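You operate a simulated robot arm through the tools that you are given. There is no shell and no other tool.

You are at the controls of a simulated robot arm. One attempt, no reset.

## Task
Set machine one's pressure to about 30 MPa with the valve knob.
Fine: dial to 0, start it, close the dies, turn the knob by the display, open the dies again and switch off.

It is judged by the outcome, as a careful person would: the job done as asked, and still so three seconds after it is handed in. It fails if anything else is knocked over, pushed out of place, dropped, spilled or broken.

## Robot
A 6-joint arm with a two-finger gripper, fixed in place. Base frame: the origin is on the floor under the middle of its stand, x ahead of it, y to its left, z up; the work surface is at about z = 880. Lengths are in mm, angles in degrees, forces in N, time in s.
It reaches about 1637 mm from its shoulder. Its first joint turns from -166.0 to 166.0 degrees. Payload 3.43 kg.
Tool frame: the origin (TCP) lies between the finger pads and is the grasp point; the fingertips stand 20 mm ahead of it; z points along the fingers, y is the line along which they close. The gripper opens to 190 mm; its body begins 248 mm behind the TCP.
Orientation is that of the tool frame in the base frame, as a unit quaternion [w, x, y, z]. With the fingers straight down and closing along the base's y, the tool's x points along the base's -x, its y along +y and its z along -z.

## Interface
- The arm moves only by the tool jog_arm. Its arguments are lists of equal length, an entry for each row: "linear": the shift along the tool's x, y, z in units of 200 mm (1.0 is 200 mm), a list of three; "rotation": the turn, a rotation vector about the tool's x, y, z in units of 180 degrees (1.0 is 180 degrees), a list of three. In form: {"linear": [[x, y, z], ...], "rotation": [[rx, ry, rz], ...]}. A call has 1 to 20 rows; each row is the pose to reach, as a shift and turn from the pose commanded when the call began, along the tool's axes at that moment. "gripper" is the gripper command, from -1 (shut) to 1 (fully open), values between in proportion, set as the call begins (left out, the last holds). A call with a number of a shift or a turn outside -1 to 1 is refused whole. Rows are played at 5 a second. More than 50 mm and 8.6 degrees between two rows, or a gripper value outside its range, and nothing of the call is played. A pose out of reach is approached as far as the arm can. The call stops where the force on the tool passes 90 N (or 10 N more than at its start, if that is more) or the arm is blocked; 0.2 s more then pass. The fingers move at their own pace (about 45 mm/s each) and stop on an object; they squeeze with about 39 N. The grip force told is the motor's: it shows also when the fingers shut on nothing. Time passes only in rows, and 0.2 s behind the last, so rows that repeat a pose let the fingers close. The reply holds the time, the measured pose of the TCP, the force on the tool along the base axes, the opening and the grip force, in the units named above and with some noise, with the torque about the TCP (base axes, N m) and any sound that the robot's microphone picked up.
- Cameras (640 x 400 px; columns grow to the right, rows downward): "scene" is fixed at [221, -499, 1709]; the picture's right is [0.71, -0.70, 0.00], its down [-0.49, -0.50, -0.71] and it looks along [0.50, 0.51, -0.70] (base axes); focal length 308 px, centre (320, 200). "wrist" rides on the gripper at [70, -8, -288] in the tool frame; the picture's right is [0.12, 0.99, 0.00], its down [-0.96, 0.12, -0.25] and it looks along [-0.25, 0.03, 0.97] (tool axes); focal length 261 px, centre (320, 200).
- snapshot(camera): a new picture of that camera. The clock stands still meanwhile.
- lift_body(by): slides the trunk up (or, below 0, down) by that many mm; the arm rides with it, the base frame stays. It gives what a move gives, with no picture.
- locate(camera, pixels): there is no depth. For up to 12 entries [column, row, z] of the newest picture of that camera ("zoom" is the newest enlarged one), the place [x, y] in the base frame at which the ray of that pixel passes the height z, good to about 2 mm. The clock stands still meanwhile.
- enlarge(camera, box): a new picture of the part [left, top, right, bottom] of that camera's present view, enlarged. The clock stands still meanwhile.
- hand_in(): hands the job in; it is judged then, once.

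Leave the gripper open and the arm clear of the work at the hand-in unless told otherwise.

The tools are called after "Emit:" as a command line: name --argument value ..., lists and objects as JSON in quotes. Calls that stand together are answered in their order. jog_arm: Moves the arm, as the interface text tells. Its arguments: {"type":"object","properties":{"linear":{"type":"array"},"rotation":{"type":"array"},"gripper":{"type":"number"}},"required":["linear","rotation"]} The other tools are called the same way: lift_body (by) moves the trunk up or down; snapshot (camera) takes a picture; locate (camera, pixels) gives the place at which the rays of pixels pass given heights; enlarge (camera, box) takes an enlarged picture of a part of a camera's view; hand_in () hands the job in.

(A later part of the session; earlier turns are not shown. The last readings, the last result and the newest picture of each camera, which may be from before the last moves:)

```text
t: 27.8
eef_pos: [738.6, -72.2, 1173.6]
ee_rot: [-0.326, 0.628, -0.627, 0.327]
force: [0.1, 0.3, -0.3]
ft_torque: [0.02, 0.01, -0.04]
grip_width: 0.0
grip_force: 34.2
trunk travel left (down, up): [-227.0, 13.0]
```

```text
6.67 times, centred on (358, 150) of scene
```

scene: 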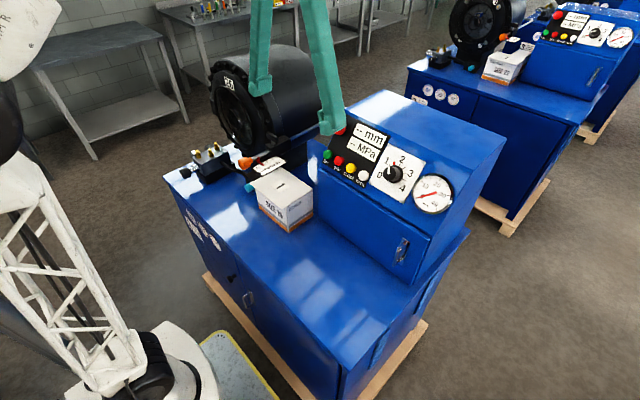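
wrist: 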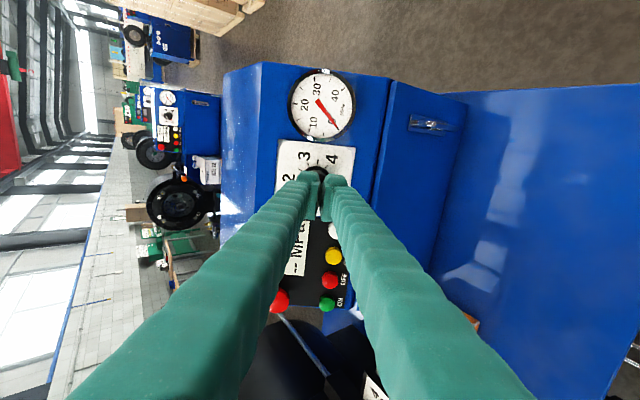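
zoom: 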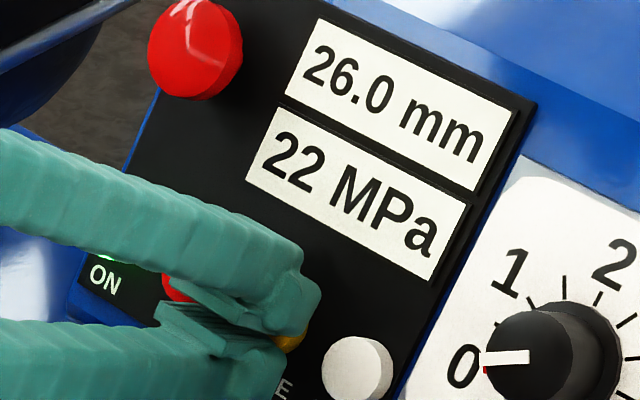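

The dies hold closed at 26.0 mm and the pressure stands at 22 MPa, so I must raise it to 30 with the valve knob. I retreat 150 mm from the panel and roll the wrist back by +90°.

Emit:
jog_arm --linear '[[0, 0, -0.1], [0, 0, -0.2], [0, 0, -0.3], [0, 0, -0.4], [0, 0, -0.5], [0, 0, -0.6], [0, 0, -0.7], [0, 0, -0.75], [0, 0, -0.75], [0, 0, -0.75], [0, 0, -0.75], [0, 0, -0.75], [0, 0, -0.75]]' --rotation '[[0, 0, 0], [0, 0, 0], [0, 0, 0.045], [0, 0, 0.09], [0, 0, 0.135], [0, 0, 0.18], [0, 0, 0.225], [0, 0, 0.27], [0, 0, 0.315], [0, 0, 0.36], [0, 0, 0.405], [0, 0, 0.45], [0, 0, 0.495]]'

Emit:
snapshot --camera "scene"

Emit:
snapshot --camera "wrist"

```text
t: 30.6
eef_pos: [614.3, -71.7, 1258.8]
ee_rot: [0.462, -0.005, 0.887, -0.004]
force: [0.2, -0.2, 1.2]
ft_torque: [0.0, 0.0, 0.02]
grip_width: 0.1
grip_force: 34.9
trunk travel left (down, up): [-227.0, 13.0]
```

```text
taken
```

scene: 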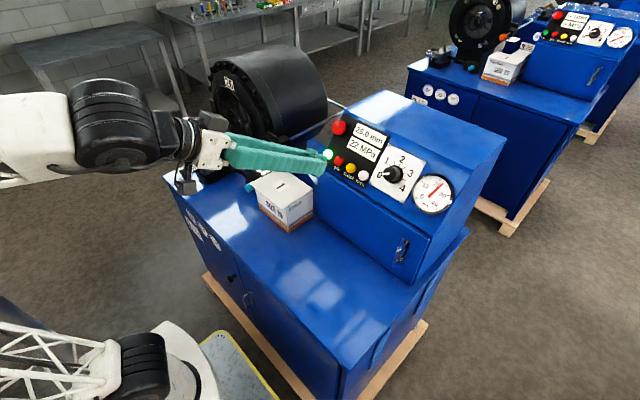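

```text
taken
```

wrist: 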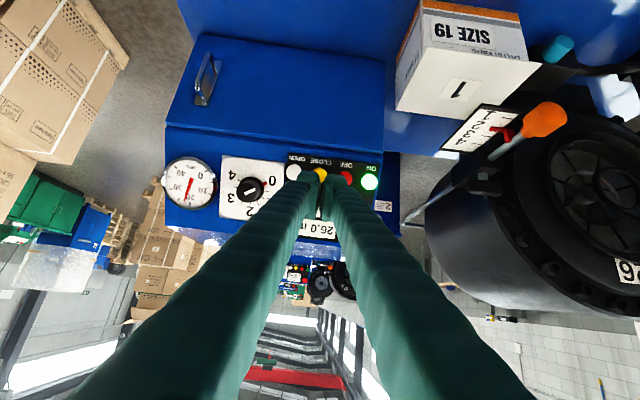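

Arm is clear. I move left toward the valve (y +200, back 144 mm), levelling the tool to horizontal (−35° about its y) on the way, and open the fingers to 100 mm.

Emit:
jog_arm --linear '[[0.067, 0.125, -0.063], [0.134, 0.25, -0.126], [0.2, 0.375, -0.19], [0.267, 0.5, -0.253], [0.334, 0.625, -0.316], [0.4, 0.75, -0.38], [0.467, 0.875, -0.442], [0.535, 1.0, -0.505]]' --rotation '[[0, -0.0243, 0], [0, -0.0486, 0], [0, -0.0729, 0], [0, -0.0972, 0], [0, -0.1215, 0], [0, -0.1458, 0], [0, -0.1701, 0], [0, -0.1944, 0]]' --gripper 0.05

Emit:
snapshot --camera "wrist"

Emit:
snapshot --camera "scene"

```text
t: 32.6
eef_pos: [435.1, -225.4, 1298.5]
ee_rot: [0.629, 0.299, 0.648, -0.307]
force: [-0.9, -0.8, 0.5]
ft_torque: [0.0, 0.0, 0.0]
grip_width: 99.7
grip_force: 0.1
out of reach, approached as far as the arm can: row 4, 6, 7, 8
trunk travel left (down, up): [-227.0, 13.0]
stopped in row 8: the arm was blocked; the commanded pose is now the measured one
```

```text
taken
```

wrist: 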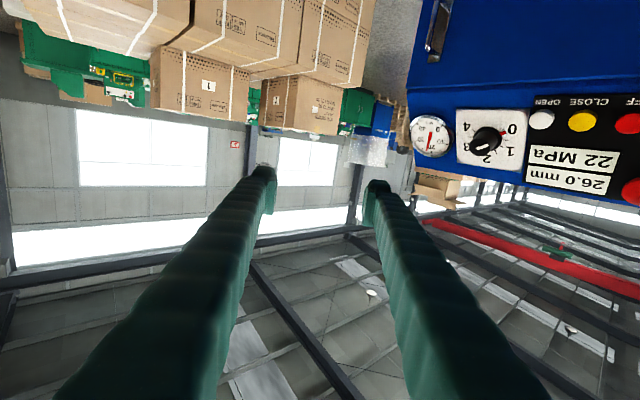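

```text
taken
```

scene: 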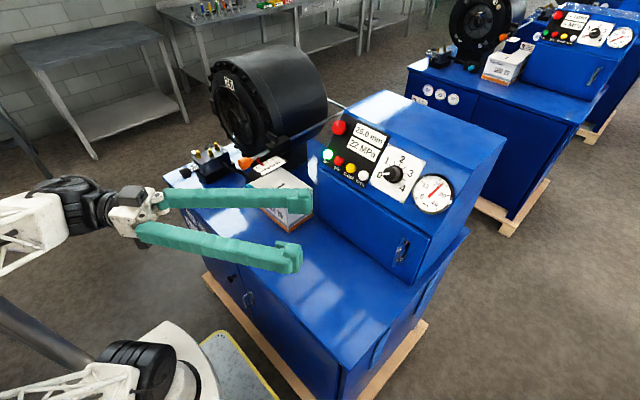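

The tool cannot be levelled there: the arm ran out of reach and ended at (435,−225,1298) pointing sideways, touching nothing. So I'll instead grip the valve knob from above with the fingers down. First I pitch the tool back down: +40° about its y, in place.

Emit:
jog_arm --linear '[[0, 0, 0], [0, 0, 0], [0, 0, 0], [0, 0, 0], [0, 0, 0], [0, 0, 0]]' --rotation '[[0, 0.037, 0], [0, 0.074, 0], [0, 0.111, 0], [0, 0.148, 0], [0, 0.185, 0], [0, 0.222, 0]]'

Emit:
snapshot --camera "scene"

```text
t: 34.0
eef_pos: [436.6, -225.7, 1297.6]
ee_rot: [0.369, 0.386, 0.825, -0.187]
force: [-0.2, -0.1, -0.7]
ft_torque: [0.02, -0.03, 0.07]
grip_width: 99.7
grip_force: 0.0
trunk travel left (down, up): [-227.0, 13.0]
```

```text
taken
```

scene: 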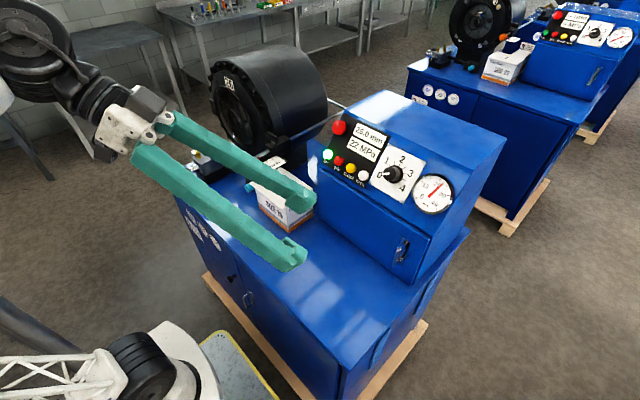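

Tracking well again. I pitch the remaining +49° to point straight down.

Emit:
jog_arm --linear '[[0, 0, 0], [0, 0, 0], [0, 0, 0], [0, 0, 0], [0, 0, 0], [0, 0, 0], [0, 0, 0]]' --rotation '[[0, 0.039, 0], [0, 0.078, 0], [0, 0.117, 0], [0, 0.156, 0], [0, 0.195, 0], [0, 0.234, 0], [0, 0.272, 0]]'

```text
t: 35.6
eef_pos: [434.8, -225.0, 1299.0]
ee_rot: [-0.007, 0.428, 0.904, -0.009]
force: [-1.1, 0.2, -0.3]
ft_torque: [-0.18, -0.23, 0.01]
grip_width: 99.7
grip_force: 0.0
trunk travel left (down, up): [-227.0, 13.0]
```

Straight down now. I yaw −50.7° so the fingers close along base y, while moving +180 mm in y.

Emit:
jog_arm --linear '[[0.09, 0.0925, 0], [0.18, 0.185, 0], [0.27, 0.278, 0], [0.36, 0.37, 0], [0.45, 0.463, 0], [0.54, 0.555, 0], [0.633, 0.648, 0]]' --rotation '[[0, 0, -0.0402], [0, 0, -0.0805], [0, 0, -0.1207], [0, 0, -0.1609], [0, 0, -0.2011], [0, 0, -0.2414], [0, 0, -0.2816]]'

Emit:
snapshot --camera "scene"

```text
t: 37.2
eef_pos: [456.1, -47.9, 1294.0]
ee_rot: [-0.01, 0.0, 1.0, -0.006]
force: [0.5, -0.4, 0.4]
ft_torque: [0.02, 0.05, 0.01]
grip_width: 99.7
grip_force: 0.0
trunk travel left (down, up): [-227.0, 13.0]
```

```text
taken
```

scene: 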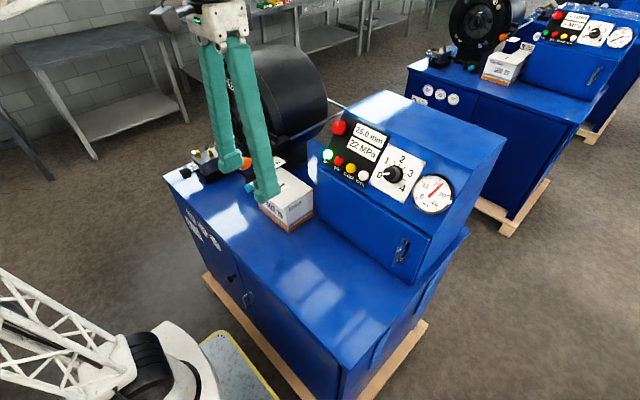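

Fingers point down at (456,−48,1294). I move on toward the valve, +200 mm in y.

Emit:
jog_arm --linear '[[-0.02, 0.2, 0], [-0.04, 0.4, 0], [-0.06, 0.6, 0], [-0.08, 0.8, 0], [-0.1, 1.0, 0]]' --rotation '[[0, 0, 0], [0, 0, 0], [0, 0, 0], [0, 0, 0], [0, 0, 0]]'

Emit:
snapshot --camera "wrist"

Emit:
snapshot --camera "scene"

```text
t: 38.4
eef_pos: [476.3, 152.8, 1291.5]
ee_rot: [-0.01, 0.0, 1.0, -0.006]
force: [-0.9, -0.4, 0.8]
ft_torque: [0.09, -0.1, -0.02]
grip_width: 99.9
grip_force: 0.0
trunk travel left (down, up): [-227.0, 13.0]
```

```text
taken
```

wrist: 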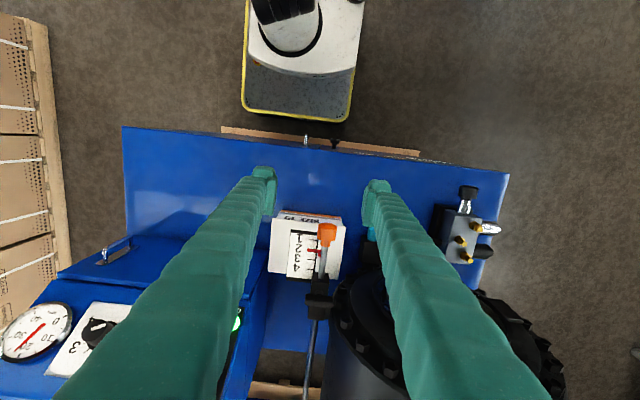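

```text
taken
```

scene: 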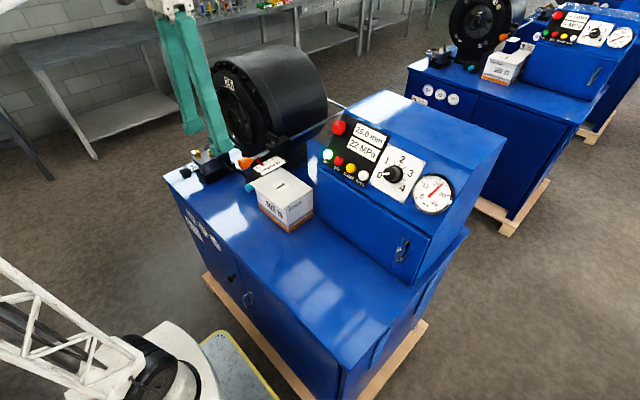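

The valve block with black knob shows at wrist (469,192), axis roughly along image vertical (base x). I enlarge it.

Emit:
enlarge --camera "wrist" --box '[420, 170, 516, 230]'

Emit:
locate --camera "wrist" --pixels '[[469, 192, 930], [469, 192, 960], [469, 192, 990]]'

```text
6.67 times, centred on (468, 200) of wrist
```

zoom: 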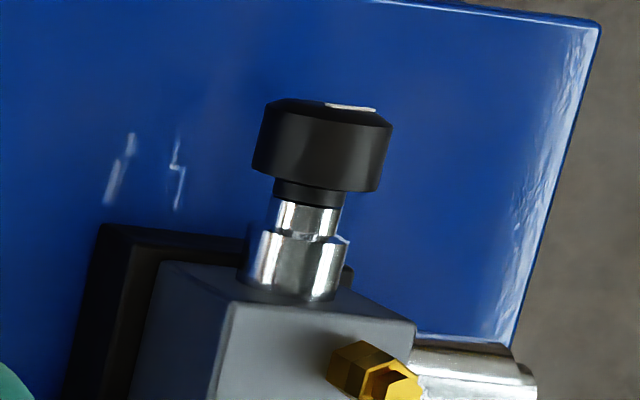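

```text
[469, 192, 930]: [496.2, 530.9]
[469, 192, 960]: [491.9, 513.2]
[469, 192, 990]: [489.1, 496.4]
```

Knob: Ø≈48 mm, ~35 mm long, centre about (494, 521, 947), axis along base x. The drum's front (label 26 at about (687,390,1278)) stays well clear at x>650. I move over the knob in two calls, opening to 90 mm.

Emit:
jog_arm --linear '[[-0.01, 0.19, 0.0], [-0.02, 0.38, 0.0], [-0.04, 0.57, 0.02], [-0.06, 0.76, 0.08], [-0.08, 0.92, 0.15]]' --rotation '[[0, 0, 0], [0, 0, 0], [0, 0, 0], [0, 0, 0], [0, 0, 0]]' --gripper -0.05

Emit:
jog_arm --linear '[[0, 0.18, 0.12], [0, 0.36, 0.24], [0, 0.54, 0.36], [0, 0.72, 0.5], [0, 0.92, 0.62]]' --rotation '[[0, 0, 0], [0, 0, 0], [0, 0, 0], [0, 0, 0], [0, 0, 0]]'

Emit:
snapshot --camera "wrist"

Emit:
snapshot --camera "scene"

```text
t: 39.6
eef_pos: [490.0, 333.2, 1260.7]
ee_rot: [-0.01, 0.0, 1.0, -0.006]
force: [-0.6, -0.8, 0.9]
ft_torque: [0.13, -0.12, 0.0]
grip_width: 90.4
grip_force: 0.1
trunk travel left (down, up): [-227.0, 13.0]
```

```text
t: 40.8
eef_pos: [490.7, 518.6, 1133.8]
ee_rot: [-0.01, 0.0, 1.0, -0.006]
force: [-1.2, -0.7, 1.1]
ft_torque: [0.19, -0.06, 0.0]
grip_width: 90.4
grip_force: 0.1
trunk travel left (down, up): [-227.0, 13.0]
```

```text
taken
```

wrist: 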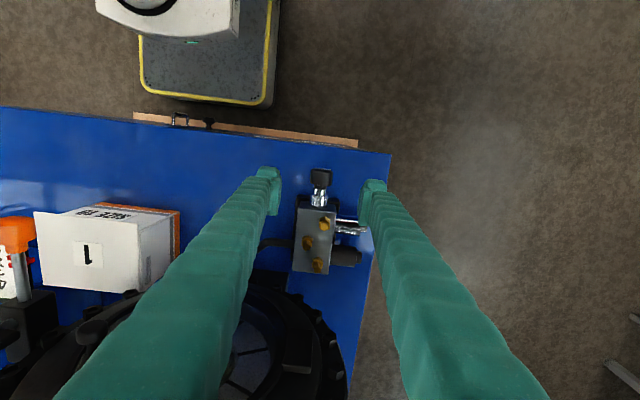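

```text
taken
```

scene: 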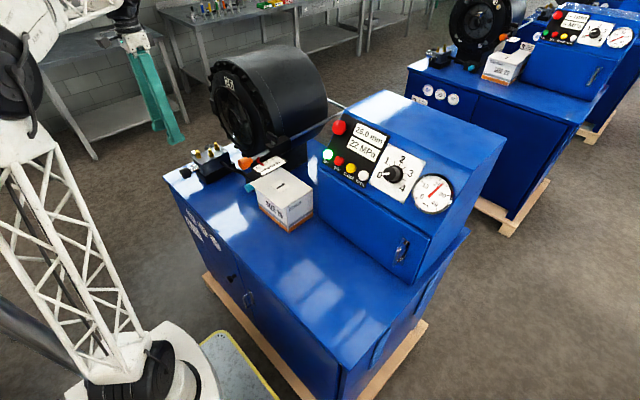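

The knob is directly below between the fingers at wrist (320,177). I enlarge to check alignment.

Emit:
enlarge --camera "wrist" --box '[256, 150, 384, 230]'

Emit:
locate --camera "wrist" --pixels '[[320, 177, 930], [320, 177, 947], [320, 177, 970]]'

```text
5.00 times, centred on (320, 190) of wrist
```

zoom: 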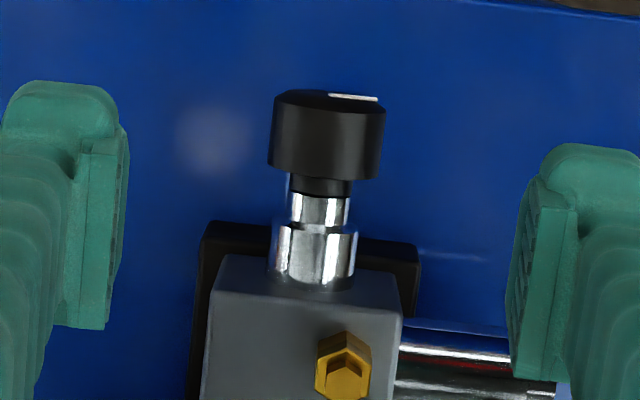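

```text
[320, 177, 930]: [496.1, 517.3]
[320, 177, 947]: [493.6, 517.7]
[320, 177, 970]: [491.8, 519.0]
```

Let me pin the knob's front/rear edges (zoom rows 112 and 178) along x.

Emit:
locate --camera "wrist" --pixels '[[321.8, 172.4, 965], [320.6, 185.6, 965], [321.4, 178, 947], [319.3, 208, 965]]'

```text
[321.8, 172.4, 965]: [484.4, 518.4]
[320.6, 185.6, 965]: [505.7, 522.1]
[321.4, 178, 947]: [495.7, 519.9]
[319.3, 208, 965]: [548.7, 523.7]
```

Knob spans x≈484–506 at y≈520; block front is at 548. Clockwise (seen from the front) moves the gripper body toward −y, so I start with the body tilted 35° toward +y and stand off ~110 mm along the tilted tool axis, opening narrowed to 62 mm.

Emit:
jog_arm --linear '[[-0.004, 0.054, 0.08], [-0.008, 0.107, 0.16], [-0.012, 0.161, 0.24], [-0.016, 0.215, 0.32], [-0.02, 0.268, 0.4], [-0.022, 0.322, 0.484], [-0.022, 0.322, 0.484]]' --rotation '[[0.0324, 0, 0], [0.0648, 0, 0], [0.0972, 0, 0], [0.1296, 0, 0], [0.162, 0, 0], [0.1944, 0, 0], [0.1944, 0, 0]]' --gripper -0.347

Emit:
snapshot --camera "wrist"

Emit:
enlarge --camera "scene" --box '[100, 60, 292, 180]'

```text
t: 42.4
eef_pos: [493.0, 582.2, 1034.6]
ee_rot: [-0.01, -0.002, 0.952, -0.307]
force: [1.7, 0.6, -1.1]
ft_torque: [-0.23, 0.03, -0.01]
grip_width: 62.1
grip_force: 0.0
trunk travel left (down, up): [-227.0, 13.0]
```

```text
taken
```

wrist: 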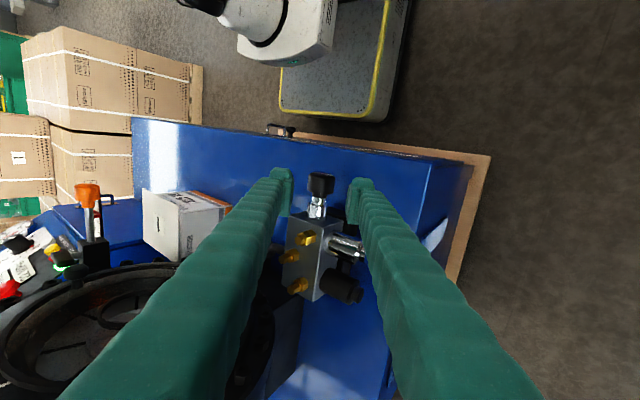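

```text
3.33 times, centred on (196, 120) of scene
```

zoom: 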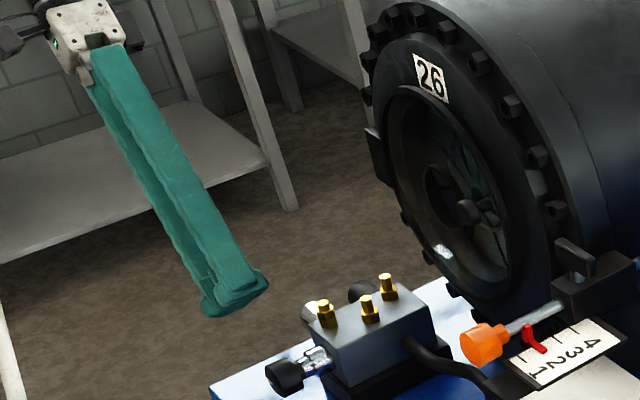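

Tilt is right. Predicted tool axis at the knob's distance is wrist (319.6,179.8); knob shows near (320,184). I enlarge to check.

Emit:
enlarge --camera "wrist" --box '[256, 150, 384, 230]'

```text
5.00 times, centred on (320, 190) of wrist
```

zoom: 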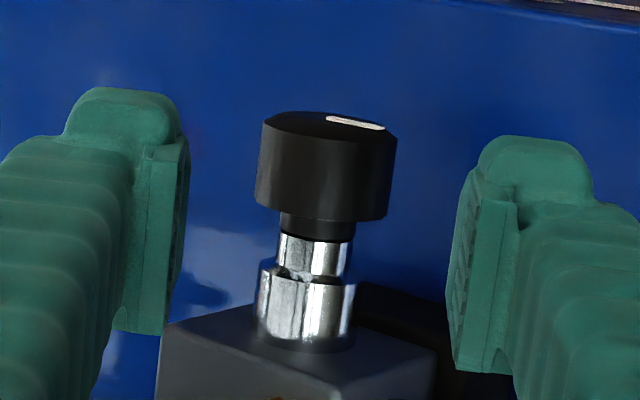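

Aligned to within ~2–3 mm. I advance 104 mm along the tool axis with small corrections so the pads straddle the knob.

Emit:
jog_arm --linear '[[-0.005, 0.004, 0.1], [-0.01, 0.008, 0.2], [-0.015, 0.008, 0.3], [-0.02, 0.008, 0.39], [-0.02, 0.008, 0.45], [-0.02, 0.008, 0.49], [-0.02, 0.008, 0.52]]' --rotation '[[0, 0, 0], [0, 0, 0], [0, 0, 0], [0, 0, 0], [0, 0, 0], [0, 0, 0], [0, 0, 0]]'

Emit:
enlarge --camera "wrist" --box '[256, 150, 384, 230]'

Emit:
enlarge --camera "scene" --box '[150, 110, 278, 190]'

```text
t: 44.0
eef_pos: [494.2, 525.2, 949.9]
ee_rot: [-0.009, -0.003, 0.952, -0.306]
force: [-0.1, 0.6, -0.4]
ft_torque: [-0.02, -0.03, -0.01]
grip_width: 62.3
grip_force: 0.0
trunk travel left (down, up): [-227.0, 13.0]
```

```text
5.00 times, centred on (320, 190) of wrist
```

zoom: 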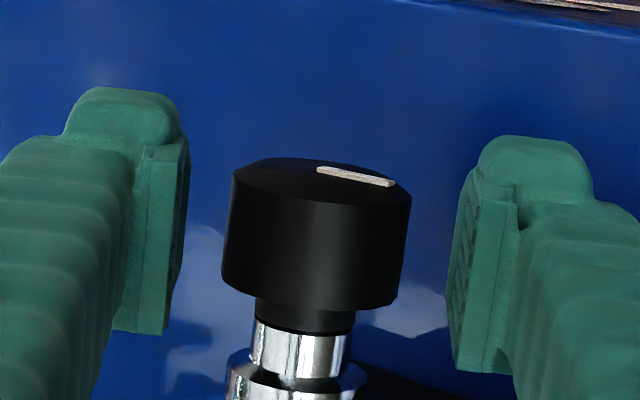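

```text
5.00 times, centred on (214, 150) of scene
```

zoom: 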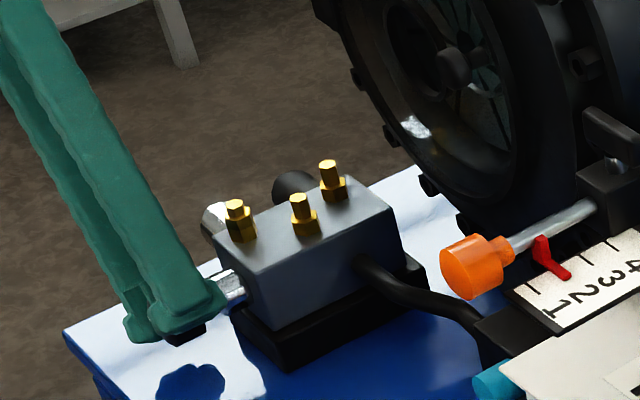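

The knob sits centred between the pads. I advance 6 mm more and close on it.

Emit:
jog_arm --linear '[[-0.005, 0, 0.015], [-0.01, 0, 0.03]]' --rotation '[[0, 0, 0], [0, 0, 0]]'

Emit:
jog_arm --linear '[[0, 0, 0], [0, 0, 0], [0, 0, 0], [0, 0, 0]]' --rotation '[[0, 0, 0], [0, 0, 0], [0, 0, 0], [0, 0, 0]]' --gripper -1

Emit:
enlarge --camera "wrist" --box '[256, 150, 384, 230]'

Emit:
snapshot --camera "scene"

```text
t: 44.6
eef_pos: [498.1, 521.1, 945.8]
ee_rot: [-0.01, -0.003, 0.952, -0.306]
force: [-0.1, 0.1, -0.1]
ft_torque: [0.02, -0.01, -0.01]
grip_width: 62.0
grip_force: 0.1
trunk travel left (down, up): [-227.0, 13.0]
```

```text
t: 45.6
eef_pos: [496.5, 521.2, 946.1]
ee_rot: [-0.009, -0.003, 0.952, -0.306]
force: [-2.1, -5.2, 3.6]
ft_torque: [-0.02, -0.22, -0.41]
grip_width: 39.4
grip_force: 44.6
trunk travel left (down, up): [-227.0, 13.0]
```

```text
5.00 times, centred on (320, 190) of wrist
```

zoom: 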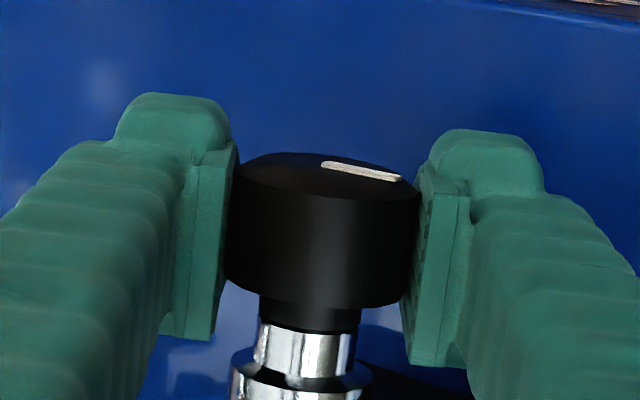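

```text
taken
```

scene: 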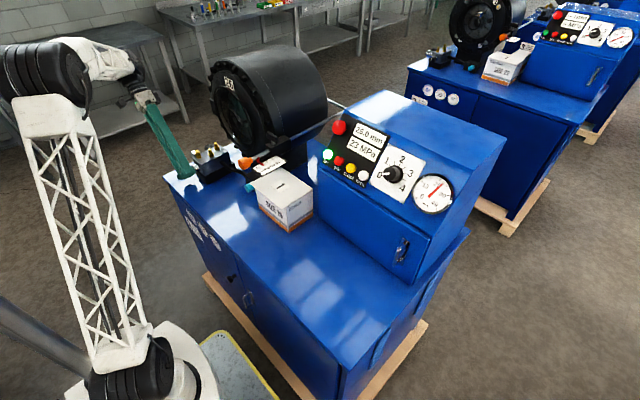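

Gripped (39.4 mm). The display looks like 23 MPa now. I turn about tool x by −12° (clockwise from the front) and read the display.

Emit:
jog_arm --linear '[[0, 0, 0], [0, 0, 0], [0, 0, 0], [0, 0, 0]]' --rotation '[[-0.0167, 0, 0], [-0.0333, 0, 0], [-0.05, 0, 0], [-0.0667, 0, 0]]'

Emit:
enlarge --camera "scene" --box '[310, 110, 470, 210]'

Emit:
enlarge --camera "wrist" --box '[256, 150, 384, 230]'

```text
t: 46.6
eef_pos: [497.1, 519.2, 945.9]
ee_rot: [-0.01, -0.001, 0.979, -0.205]
force: [-2.1, -12.9, 0.5]
ft_torque: [-0.05, -0.3, -0.3]
grip_width: 39.2
grip_force: 45.2
trunk travel left (down, up): [-227.0, 13.0]
```

```text
4.00 times, centred on (390, 160) of scene
```

zoom: 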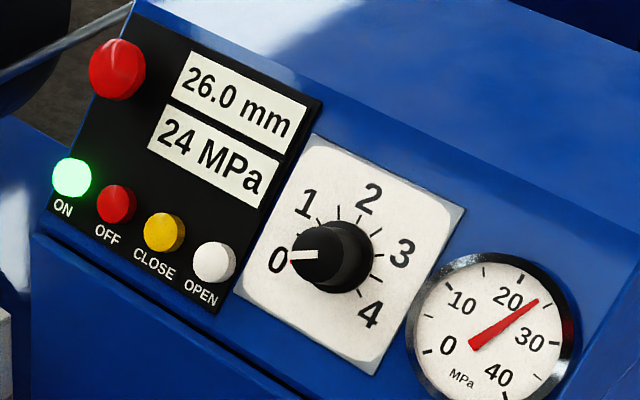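

```text
5.00 times, centred on (320, 190) of wrist
```

zoom: 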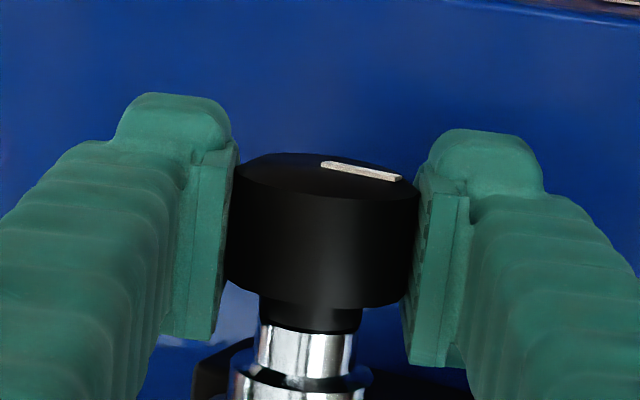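

Clockwise raises the pressure: 24 MPa now, gauge agrees (~24). I turn another −24°.

Emit:
jog_arm --linear '[[0, 0, 0], [0, 0, 0], [0, 0, 0], [0, 0, 0], [0, 0, 0], [0, 0, 0], [0, 0, 0]]' --rotation '[[-0.022, 0, 0], [-0.044, 0, 0], [-0.067, 0, 0], [-0.089, 0, 0], [-0.111, 0, 0], [-0.133, 0, 0], [-0.133, 0, 0]]'

Emit:
enlarge --camera "scene" --box '[310, 110, 470, 210]'

Emit:
enlarge --camera "wrist" --box '[256, 150, 384, 230]'

```text
t: 48.2
eef_pos: [496.5, 519.8, 946.3]
ee_rot: [-0.01, 0.0, 1.0, 0.002]
force: [-0.9, -19.5, -15.8]
ft_torque: [-0.02, -0.16, 0.12]
grip_width: 39.3
grip_force: 44.6
trunk travel left (down, up): [-227.0, 13.0]
```

```text
4.00 times, centred on (390, 160) of scene
```

zoom: 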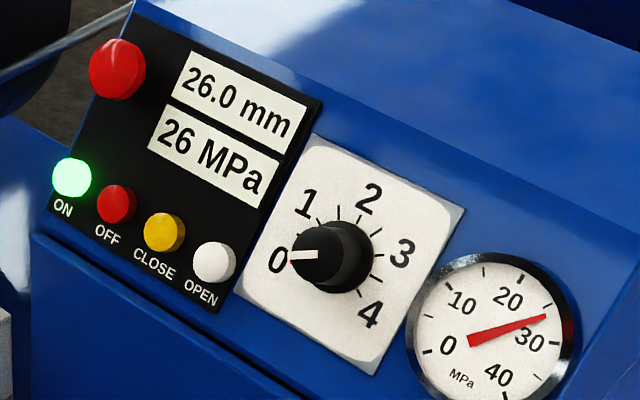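

```text
5.00 times, centred on (320, 190) of wrist
```

zoom: 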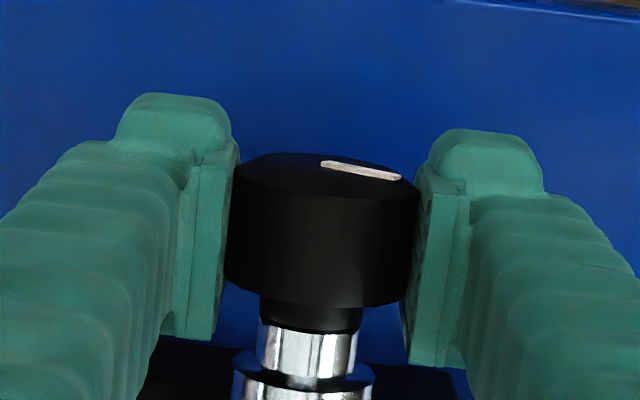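

26 MPa after 36°, so about 10–12° per MPa. Side force is ~25 N since the pivot is slightly off; I shift gently toward −y/−z (2.5 mm, 1 mm) while turning another −22°.

Emit:
jog_arm --linear '[[0, -0.002, 0.001], [0, -0.004, 0.002], [0, -0.006, 0.003], [0, -0.008, 0.004], [0, -0.01, 0.005], [0, -0.012, 0.005], [0, -0.012, 0.005]]' --rotation '[[-0.02, 0, 0], [-0.041, 0, 0], [-0.061, 0, 0], [-0.082, 0, 0], [-0.102, 0, 0], [-0.122, 0, 0], [-0.122, 0, 0]]'

Emit:
enlarge --camera "scene" --box '[310, 110, 470, 210]'

Emit:
enlarge --camera "wrist" --box '[256, 150, 384, 230]'

```text
t: 49.8
eef_pos: [496.4, 519.5, 945.3]
ee_rot: [-0.009, 0.002, 0.981, 0.194]
force: [20.5, 17.4, -4.0]
ft_torque: [0.01, -0.33, 0.15]
grip_width: 38.7
grip_force: 44.7
trunk travel left (down, up): [-227.0, 13.0]
```

```text
4.00 times, centred on (390, 160) of scene
```

zoom: 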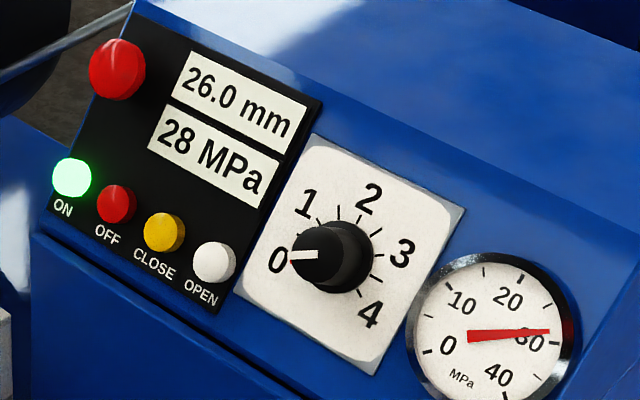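

```text
5.00 times, centred on (320, 190) of wrist
```

zoom: 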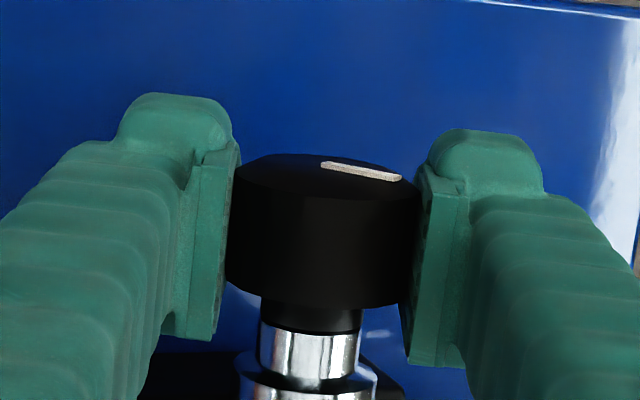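

28 MPa. I turn another −20°, easing +1 mm in y to relax the side force.

Emit:
jog_arm --linear '[[0, 0.001, 0], [0, 0.002, 0], [0, 0.003, 0], [0, 0.004, 0], [0, 0.005, 0], [0, 0.005, 0], [0, 0.005, 0]]' --rotation '[[-0.0185, 0, 0], [-0.037, 0, 0], [-0.0556, 0, 0], [-0.0741, 0, 0], [-0.0926, 0, 0], [-0.1111, 0, 0], [-0.1111, 0, 0]]'

Emit:
enlarge --camera "scene" --box '[310, 110, 470, 210]'

Emit:
snapshot --camera "scene"

```text
t: 51.4
eef_pos: [496.4, 520.0, 945.4]
ee_rot: [-0.009, 0.004, 0.933, 0.359]
force: [21.2, 22.0, 9.5]
ft_torque: [-0.01, -0.09, 0.4]
grip_width: 39.0
grip_force: 45.3
trunk travel left (down, up): [-227.0, 13.0]
```

```text
4.00 times, centred on (390, 160) of scene
```

zoom: 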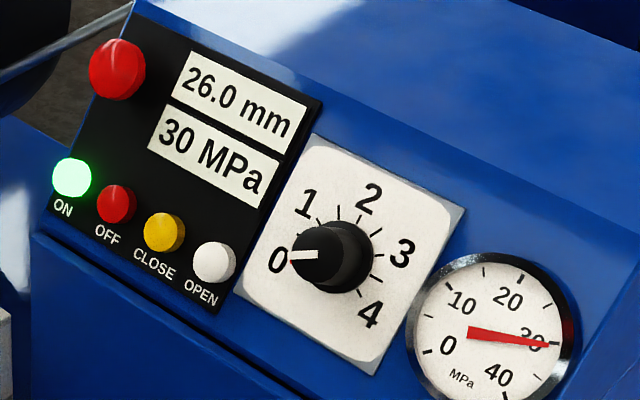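

```text
taken
```

scene: 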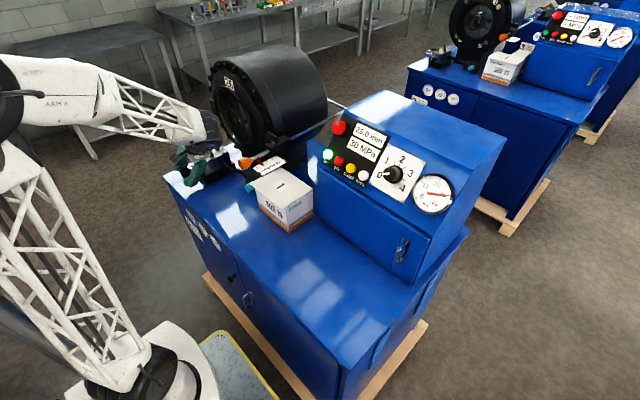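

Display reads 30 MPa, gauge on 30. I release the knob (open to 62 mm) and re-read.

Emit:
jog_arm --linear '[[0, 0, 0], [0, 0, 0], [0, 0, 0]]' --rotation '[[0, 0, 0], [0, 0, 0], [0, 0, 0]]' --gripper -0.347

Emit:
enlarge --camera "scene" --box '[310, 110, 470, 210]'

Emit:
enlarge --camera "scene" --box '[140, 80, 300, 180]'

Emit:
snapshot --camera "wrist"

```text
t: 52.2
eef_pos: [496.1, 519.4, 943.9]
ee_rot: [-0.009, 0.004, 0.933, 0.36]
force: [0.3, 0.4, -0.6]
ft_torque: [-0.01, 0.02, -0.03]
grip_width: 62.1
grip_force: 0.0
trunk travel left (down, up): [-227.0, 13.0]
```

```text
4.00 times, centred on (390, 160) of scene
```

zoom: 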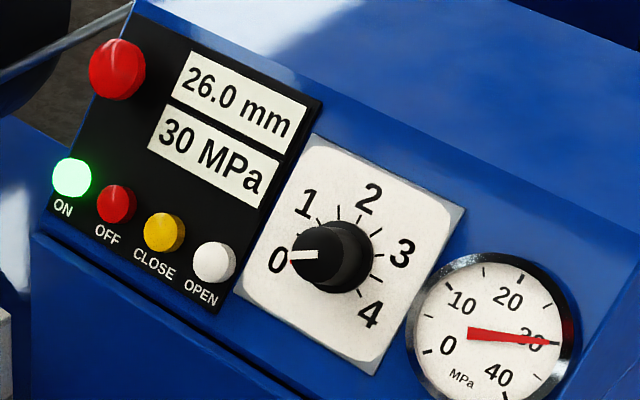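

```text
4.00 times, centred on (220, 130) of scene
```

zoom: 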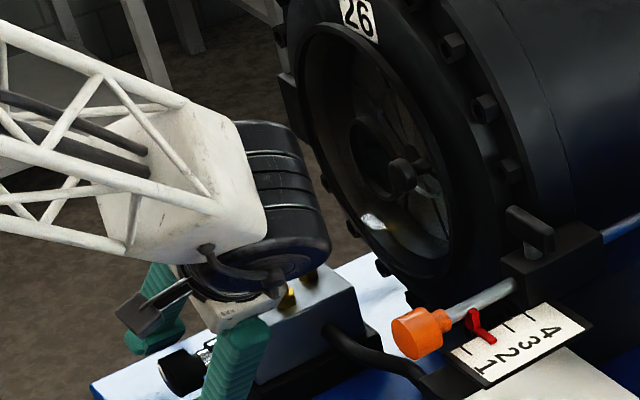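

```text
taken
```

wrist: 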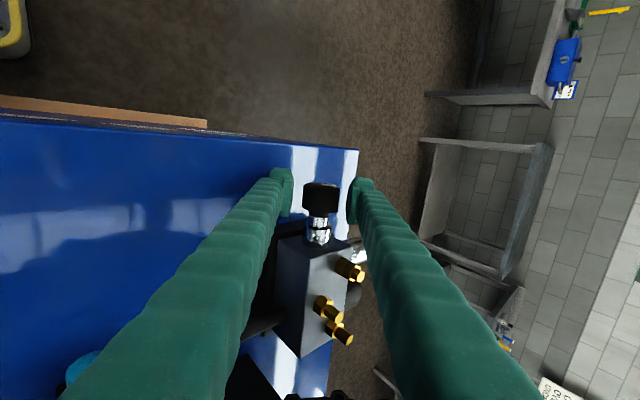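

Still 30 MPa after release. I withdraw 100 mm straight along the tool axis, clear of the knob.

Emit:
jog_arm --linear '[[0, 0, -0.08], [0, 0, -0.17], [0, 0, -0.27], [0, 0, -0.38], [0, 0, -0.5]]' --rotation '[[0, 0, 0], [0, 0, 0], [0, 0, 0], [0, 0, 0], [0, 0, 0]]'

Emit:
enlarge --camera "scene" --box '[140, 40, 300, 140]'

```text
t: 53.4
eef_pos: [499.1, 454.0, 1020.5]
ee_rot: [-0.01, 0.003, 0.933, 0.36]
force: [0.1, -0.8, -0.5]
ft_torque: [0.04, 0.05, 0.02]
grip_width: 62.0
grip_force: 0.0
trunk travel left (down, up): [-227.0, 13.0]
```

```text
4.00 times, centred on (220, 90) of scene
```

zoom: 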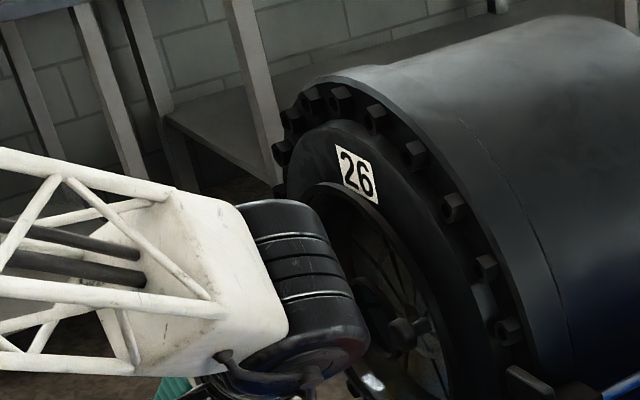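

Clear. I now lift 200 mm, drift 50 mm toward −y and roll the tool upright again.

Emit:
jog_arm --linear '[[0.014, 0.07, -0.13], [0.029, 0.139, -0.26], [0.043, 0.209, -0.39], [0.057, 0.278, -0.519], [0.071, 0.348, -0.649], [0.086, 0.417, -0.779], [0.1, 0.487, -0.909]]' --rotation '[[0.0336, 0, 0], [0.0672, 0, 0], [0.1008, 0, 0], [0.1344, 0, 0], [0.168, 0, 0], [0.2016, 0, 0], [0.2356, 0, 0]]'

Emit:
snapshot --camera "scene"

```text
t: 55.0
eef_pos: [481.2, 398.2, 1219.4]
ee_rot: [-0.01, 0.001, 1.0, -0.003]
force: [-0.3, -0.7, 0.6]
ft_torque: [0.17, -0.01, 0.01]
grip_width: 62.1
grip_force: 0.0
trunk travel left (down, up): [-227.0, 13.0]
```

```text
taken
```

scene: 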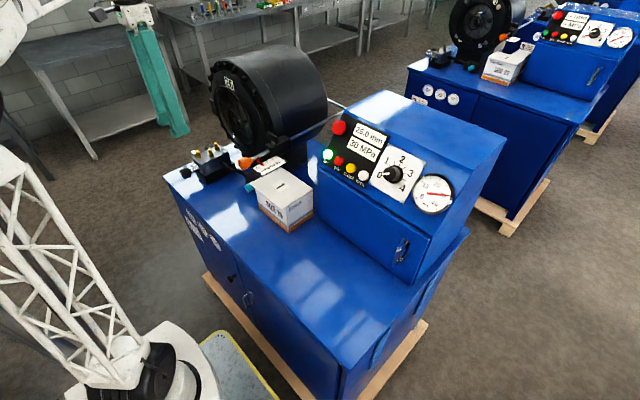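

Upright and clear, still 30 MPa. I travel back toward the panel in free space, shutting the fingers.

Emit:
jog_arm --linear '[[-0.033, -0.167, -0.083], [-0.067, -0.333, -0.167], [-0.1, -0.5, -0.25], [-0.133, -0.667, -0.333], [-0.167, -0.833, -0.417], [-0.2, -1.0, -0.5]]' --rotation '[[0, 0, 0], [0, 0, 0], [0, 0, 0], [0, 0, 0], [0, 0, 0], [0, 0, 0]]' --gripper -1

Emit:
jog_arm --linear '[[-0.033, -0.2, 0], [-0.067, -0.4, 0], [-0.1, -0.6, 0], [-0.133, -0.8, 0], [-0.2, -1.0, 0]]' --rotation '[[0, 0, 0], [0, 0, 0], [0, 0, 0], [0, 0, 0], [0, 0, 0]]'

```text
t: 56.4
eef_pos: [524.6, 204.4, 1320.6]
ee_rot: [-0.01, 0.0, 1.0, -0.002]
force: [0.2, 0.5, -0.2]
ft_torque: [-0.09, 0.02, 0.0]
grip_width: 0.0
grip_force: 34.9
trunk travel left (down, up): [-227.0, 13.0]
```

```text
t: 57.6
eef_pos: [563.1, -1.2, 1317.9]
ee_rot: [-0.01, 0.0, 1.0, -0.001]
force: [-0.5, 0.6, 0.6]
ft_torque: [-0.09, -0.08, 0.01]
grip_width: 0.0
grip_force: 34.5
trunk travel left (down, up): [-227.0, 13.0]
```

Now I tilt −56° about tool y and move to a standoff in front of OPEN, then roll −90° as for the earlier presses.

Emit:
jog_arm --linear '[[-0.064, -0.0724, 0.0588], [-0.128, -0.1448, 0.1176], [-0.192, -0.2171, 0.1764], [-0.256, -0.2895, 0.2353], [-0.32, -0.3619, 0.2941], [-0.384, -0.4343, 0.3529], [-0.448, -0.5066, 0.4117], [-0.5115, -0.579, 0.4705]]' --rotation '[[0, -0.039, 0], [0, -0.0779, 0], [0, -0.1169, 0], [0, -0.1559, 0], [0, -0.1948, 0], [0, -0.2338, 0], [0, -0.2727, 0], [0, -0.3117, 0]]'

Emit:
jog_arm --linear '[[0, 0, 0], [0, 0, 0], [0, 0, 0], [0, 0, 0], [0, 0, 0], [0, 0, 0], [0, 0, 0], [0, 0, 0], [0, 0, 0], [0, 0, 0], [0, 0, 0], [0, 0, 0]]' --rotation '[[0, 0, -0.0417], [0, 0, -0.0833], [0, 0, -0.125], [0, 0, -0.1667], [0, 0, -0.2083], [0, 0, -0.25], [0, 0, -0.2917], [0, 0, -0.3333], [0, 0, -0.375], [0, 0, -0.4167], [0, 0, -0.4583], [0, 0, -0.5]]'

Emit:
enlarge --camera "scene" --box '[300, 100, 460, 200]'

Emit:
enlarge --camera "wrist" --box '[240, 130, 400, 230]'

```text
t: 59.4
eef_pos: [663.6, -115.8, 1225.0]
ee_rot: [0.463, -0.001, 0.886, -0.002]
force: [0.4, 0.9, -0.1]
ft_torque: [0.0, 0.0, 0.02]
grip_width: 0.3
grip_force: 34.6
trunk travel left (down, up): [-227.0, 13.0]
```

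```text
t: 62.0
eef_pos: [663.0, -113.8, 1225.1]
ee_rot: [-0.325, 0.629, -0.626, 0.327]
force: [-0.7, 0.6, -0.3]
ft_torque: [-0.02, 0.0, 0.01]
grip_width: 0.2
grip_force: 34.3
trunk travel left (down, up): [-227.0, 13.0]
```

```text
4.00 times, centred on (380, 150) of scene
```

zoom: 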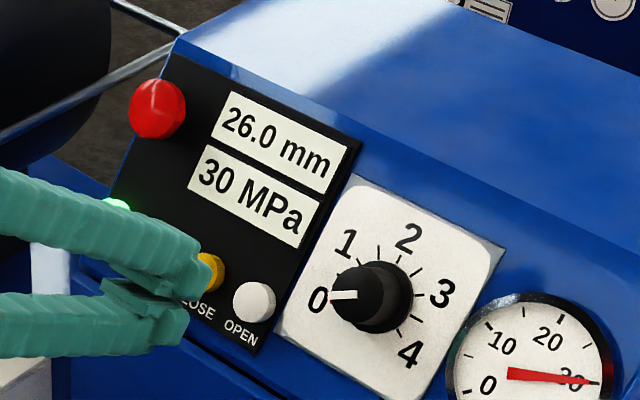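

```text
4.00 times, centred on (320, 180) of wrist
```

zoom: 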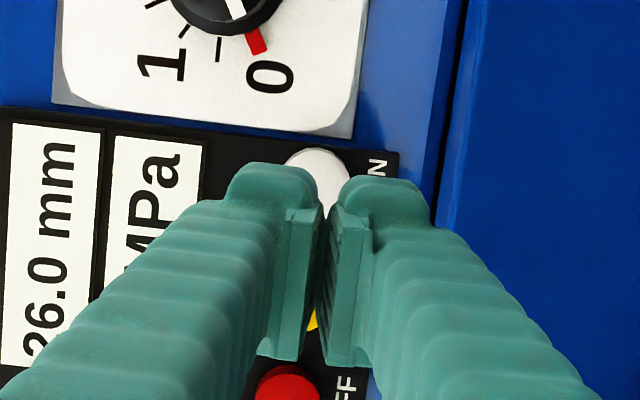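

Pressure holds at 30. OPEN lies directly ahead, ~4 mm toward tool +x. I correct and approach to ~9 mm before pressing depth.

Emit:
jog_arm --linear '[[0.01, 0, 0.1], [0.02, 0, 0.2], [0.02, 0, 0.3], [0.02, 0, 0.39], [0.02, 0, 0.45], [0.02, 0, 0.45]]' --rotation '[[0, 0, 0], [0, 0, 0], [0, 0, 0], [0, 0, 0], [0, 0, 0], [0, 0, 0]]'

Emit:
enlarge --camera "scene" --box '[310, 120, 406, 180]'

Emit:
enlarge --camera "wrist" --box '[240, 130, 400, 230]'

```text
t: 63.4
eef_pos: [737.1, -118.1, 1171.4]
ee_rot: [-0.325, 0.627, -0.627, 0.328]
force: [0.3, 0.1, 0.2]
ft_torque: [0.0, -0.01, 0.01]
grip_width: 0.2
grip_force: 34.2
trunk travel left (down, up): [-227.0, 13.0]
```

```text
6.67 times, centred on (358, 150) of scene
```

zoom: 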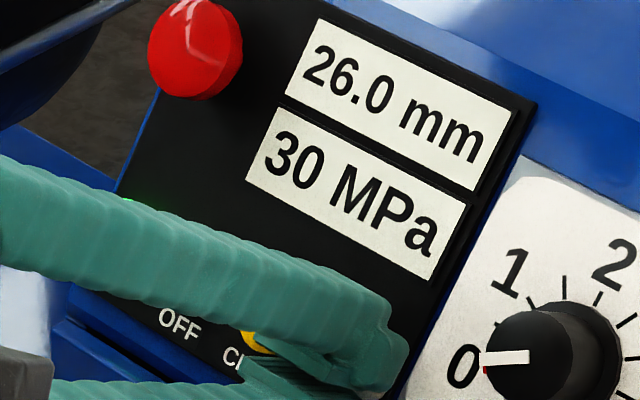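

```text
4.00 times, centred on (320, 180) of wrist
```

zoom: 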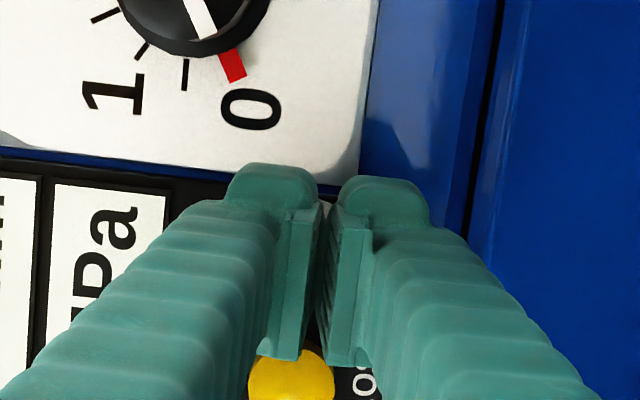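

OPEN is behind the tips (CLOSE yellow visible 45 mm to the side). I nudge 3 mm upslope and press forward 12 mm in small steps.

Emit:
jog_arm --linear '[[0, -0.015, 0.0], [0, -0.015, 0.01], [0, -0.015, 0.02], [0, -0.015, 0.03], [0, -0.015, 0.04], [0, -0.015, 0.05], [0, -0.015, 0.056]]' --rotation '[[0, 0, 0], [0, 0, 0], [0, 0, 0], [0, 0, 0], [0, 0, 0], [0, 0, 0], [0, 0, 0]]'

Emit:
enlarge --camera "scene" --box '[310, 120, 406, 180]'

```text
t: 65.0
eef_pos: [748.0, -118.2, 1167.7]
ee_rot: [-0.326, 0.628, -0.626, 0.328]
force: [-2.2, -1.3, 2.9]
ft_torque: [0.01, -0.11, -0.08]
grip_width: 0.0
grip_force: 34.2
trunk travel left (down, up): [-227.0, 13.0]
heard: click
```

```text
6.67 times, centred on (358, 150) of scene
```

zoom: 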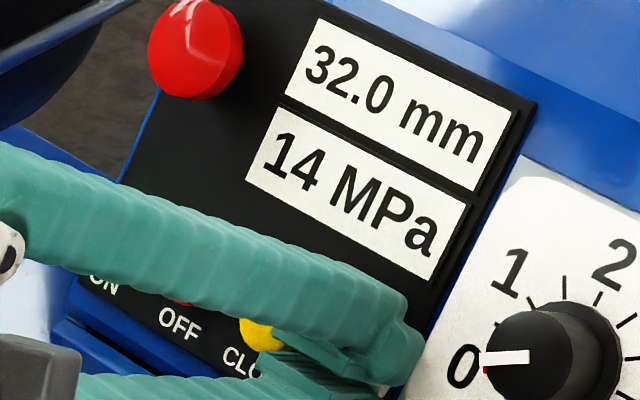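

Click; the dies are opening (32.0 mm). I hold the button until the display comes back to 50 mm.

Emit:
jog_arm --linear '[[0, 0, 0], [0, 0, 0], [0, 0, 0], [0, 0, 0], [0, 0, 0], [0, 0, 0], [0, 0, 0], [0, 0, 0], [0, 0, 0], [0, 0, 0], [0, 0, 0], [0, 0, 0]]' --rotation '[[0, 0, 0], [0, 0, 0], [0, 0, 0], [0, 0, 0], [0, 0, 0], [0, 0, 0], [0, 0, 0], [0, 0, 0], [0, 0, 0], [0, 0, 0], [0, 0, 0], [0, 0, 0]]'

Emit:
enlarge --camera "scene" --box '[310, 120, 406, 180]'

```text
t: 67.6
eef_pos: [748.4, -118.1, 1168.8]
ee_rot: [-0.325, 0.627, -0.627, 0.327]
force: [-3.2, -1.5, 3.4]
ft_torque: [-0.04, -0.06, -0.05]
grip_width: 0.3
grip_force: 34.0
trunk travel left (down, up): [-227.0, 13.0]
```

```text
6.67 times, centred on (358, 150) of scene
```

zoom: 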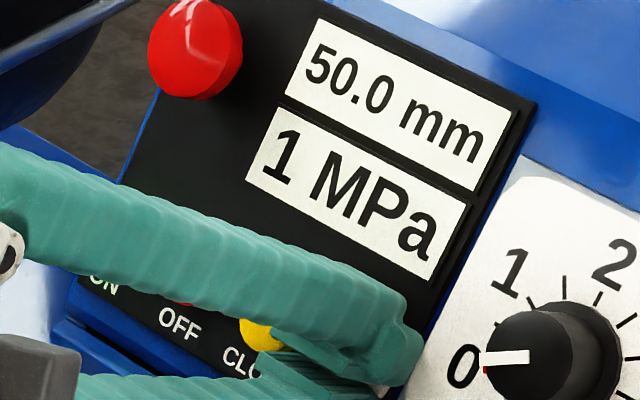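

Fully open: 50.0 mm, 1 MPa. I back off 40 mm, move 90 mm left to OFF, and come in to ~9 mm before pressing depth.

Emit:
jog_arm --linear '[[0, 0, -0.05], [0, 0, -0.12], [0, 0, -0.2], [-0.15, 0, -0.2], [-0.3, 0, -0.2], [-0.4525, 0, -0.2], [-0.4525, 0, -0.12], [-0.4525, 0, -0.045], [-0.4525, 0, -0.045]]' --rotation '[[0, 0, 0], [0, 0, 0], [0, 0, 0], [0, 0, 0], [0, 0, 0], [0, 0, 0], [0, 0, 0], [0, 0, 0], [0, 0, 0]]'

Emit:
enlarge --camera "scene" --box '[300, 120, 396, 180]'

Emit:
enlarge --camera "wrist" --box '[240, 130, 400, 230]'

```text
t: 69.6
eef_pos: [740.4, -27.8, 1172.2]
ee_rot: [-0.325, 0.628, -0.627, 0.327]
force: [0.6, 0.1, 0.2]
ft_torque: [0.0, 0.02, 0.0]
grip_width: 0.0
grip_force: 34.6
trunk travel left (down, up): [-227.0, 13.0]
```

```text
6.67 times, centred on (348, 150) of scene
```

zoom: 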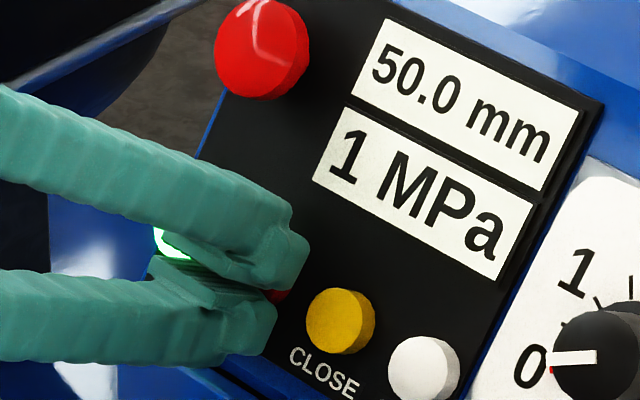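

```text
4.00 times, centred on (320, 180) of wrist
```

zoom: 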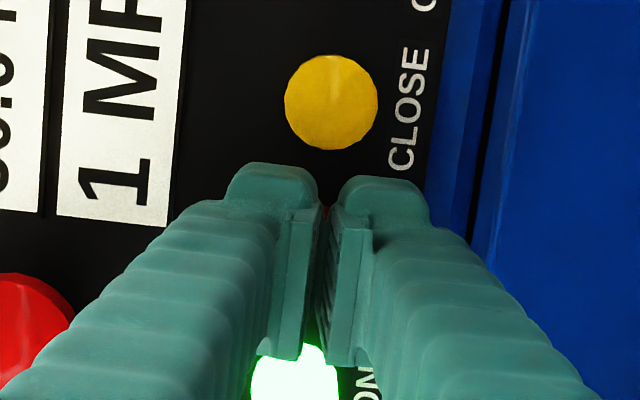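

OFF (red) is right at the tips, with CLOSE and lit ON either side and clear. I press forward in small steps.

Emit:
jog_arm --linear '[[0, 0, 0.01], [0, 0, 0.02], [0, 0, 0.03], [0, 0, 0.04], [0, 0, 0.046]]' --rotation '[[0, 0, 0], [0, 0, 0], [0, 0, 0], [0, 0, 0], [0, 0, 0]]'

Emit:
enlarge --camera "scene" --box '[300, 110, 460, 210]'

```text
t: 70.8
eef_pos: [749.5, -27.8, 1169.7]
ee_rot: [-0.326, 0.628, -0.626, 0.328]
force: [-3.4, -1.0, 1.7]
ft_torque: [0.03, -0.01, -0.04]
grip_width: 0.0
grip_force: 34.2
trunk travel left (down, up): [-227.0, 13.0]
heard: click
```

```text
4.00 times, centred on (380, 160) of scene
```

zoom: 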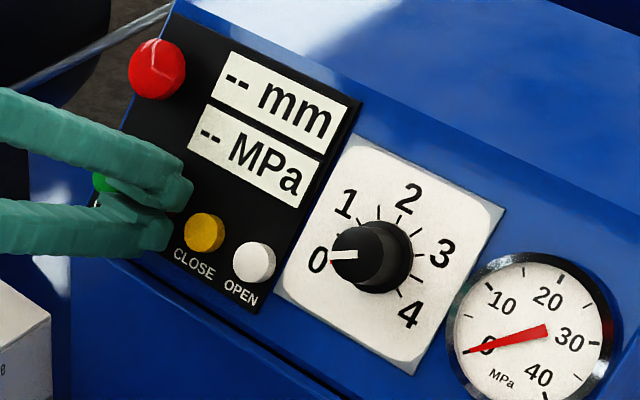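

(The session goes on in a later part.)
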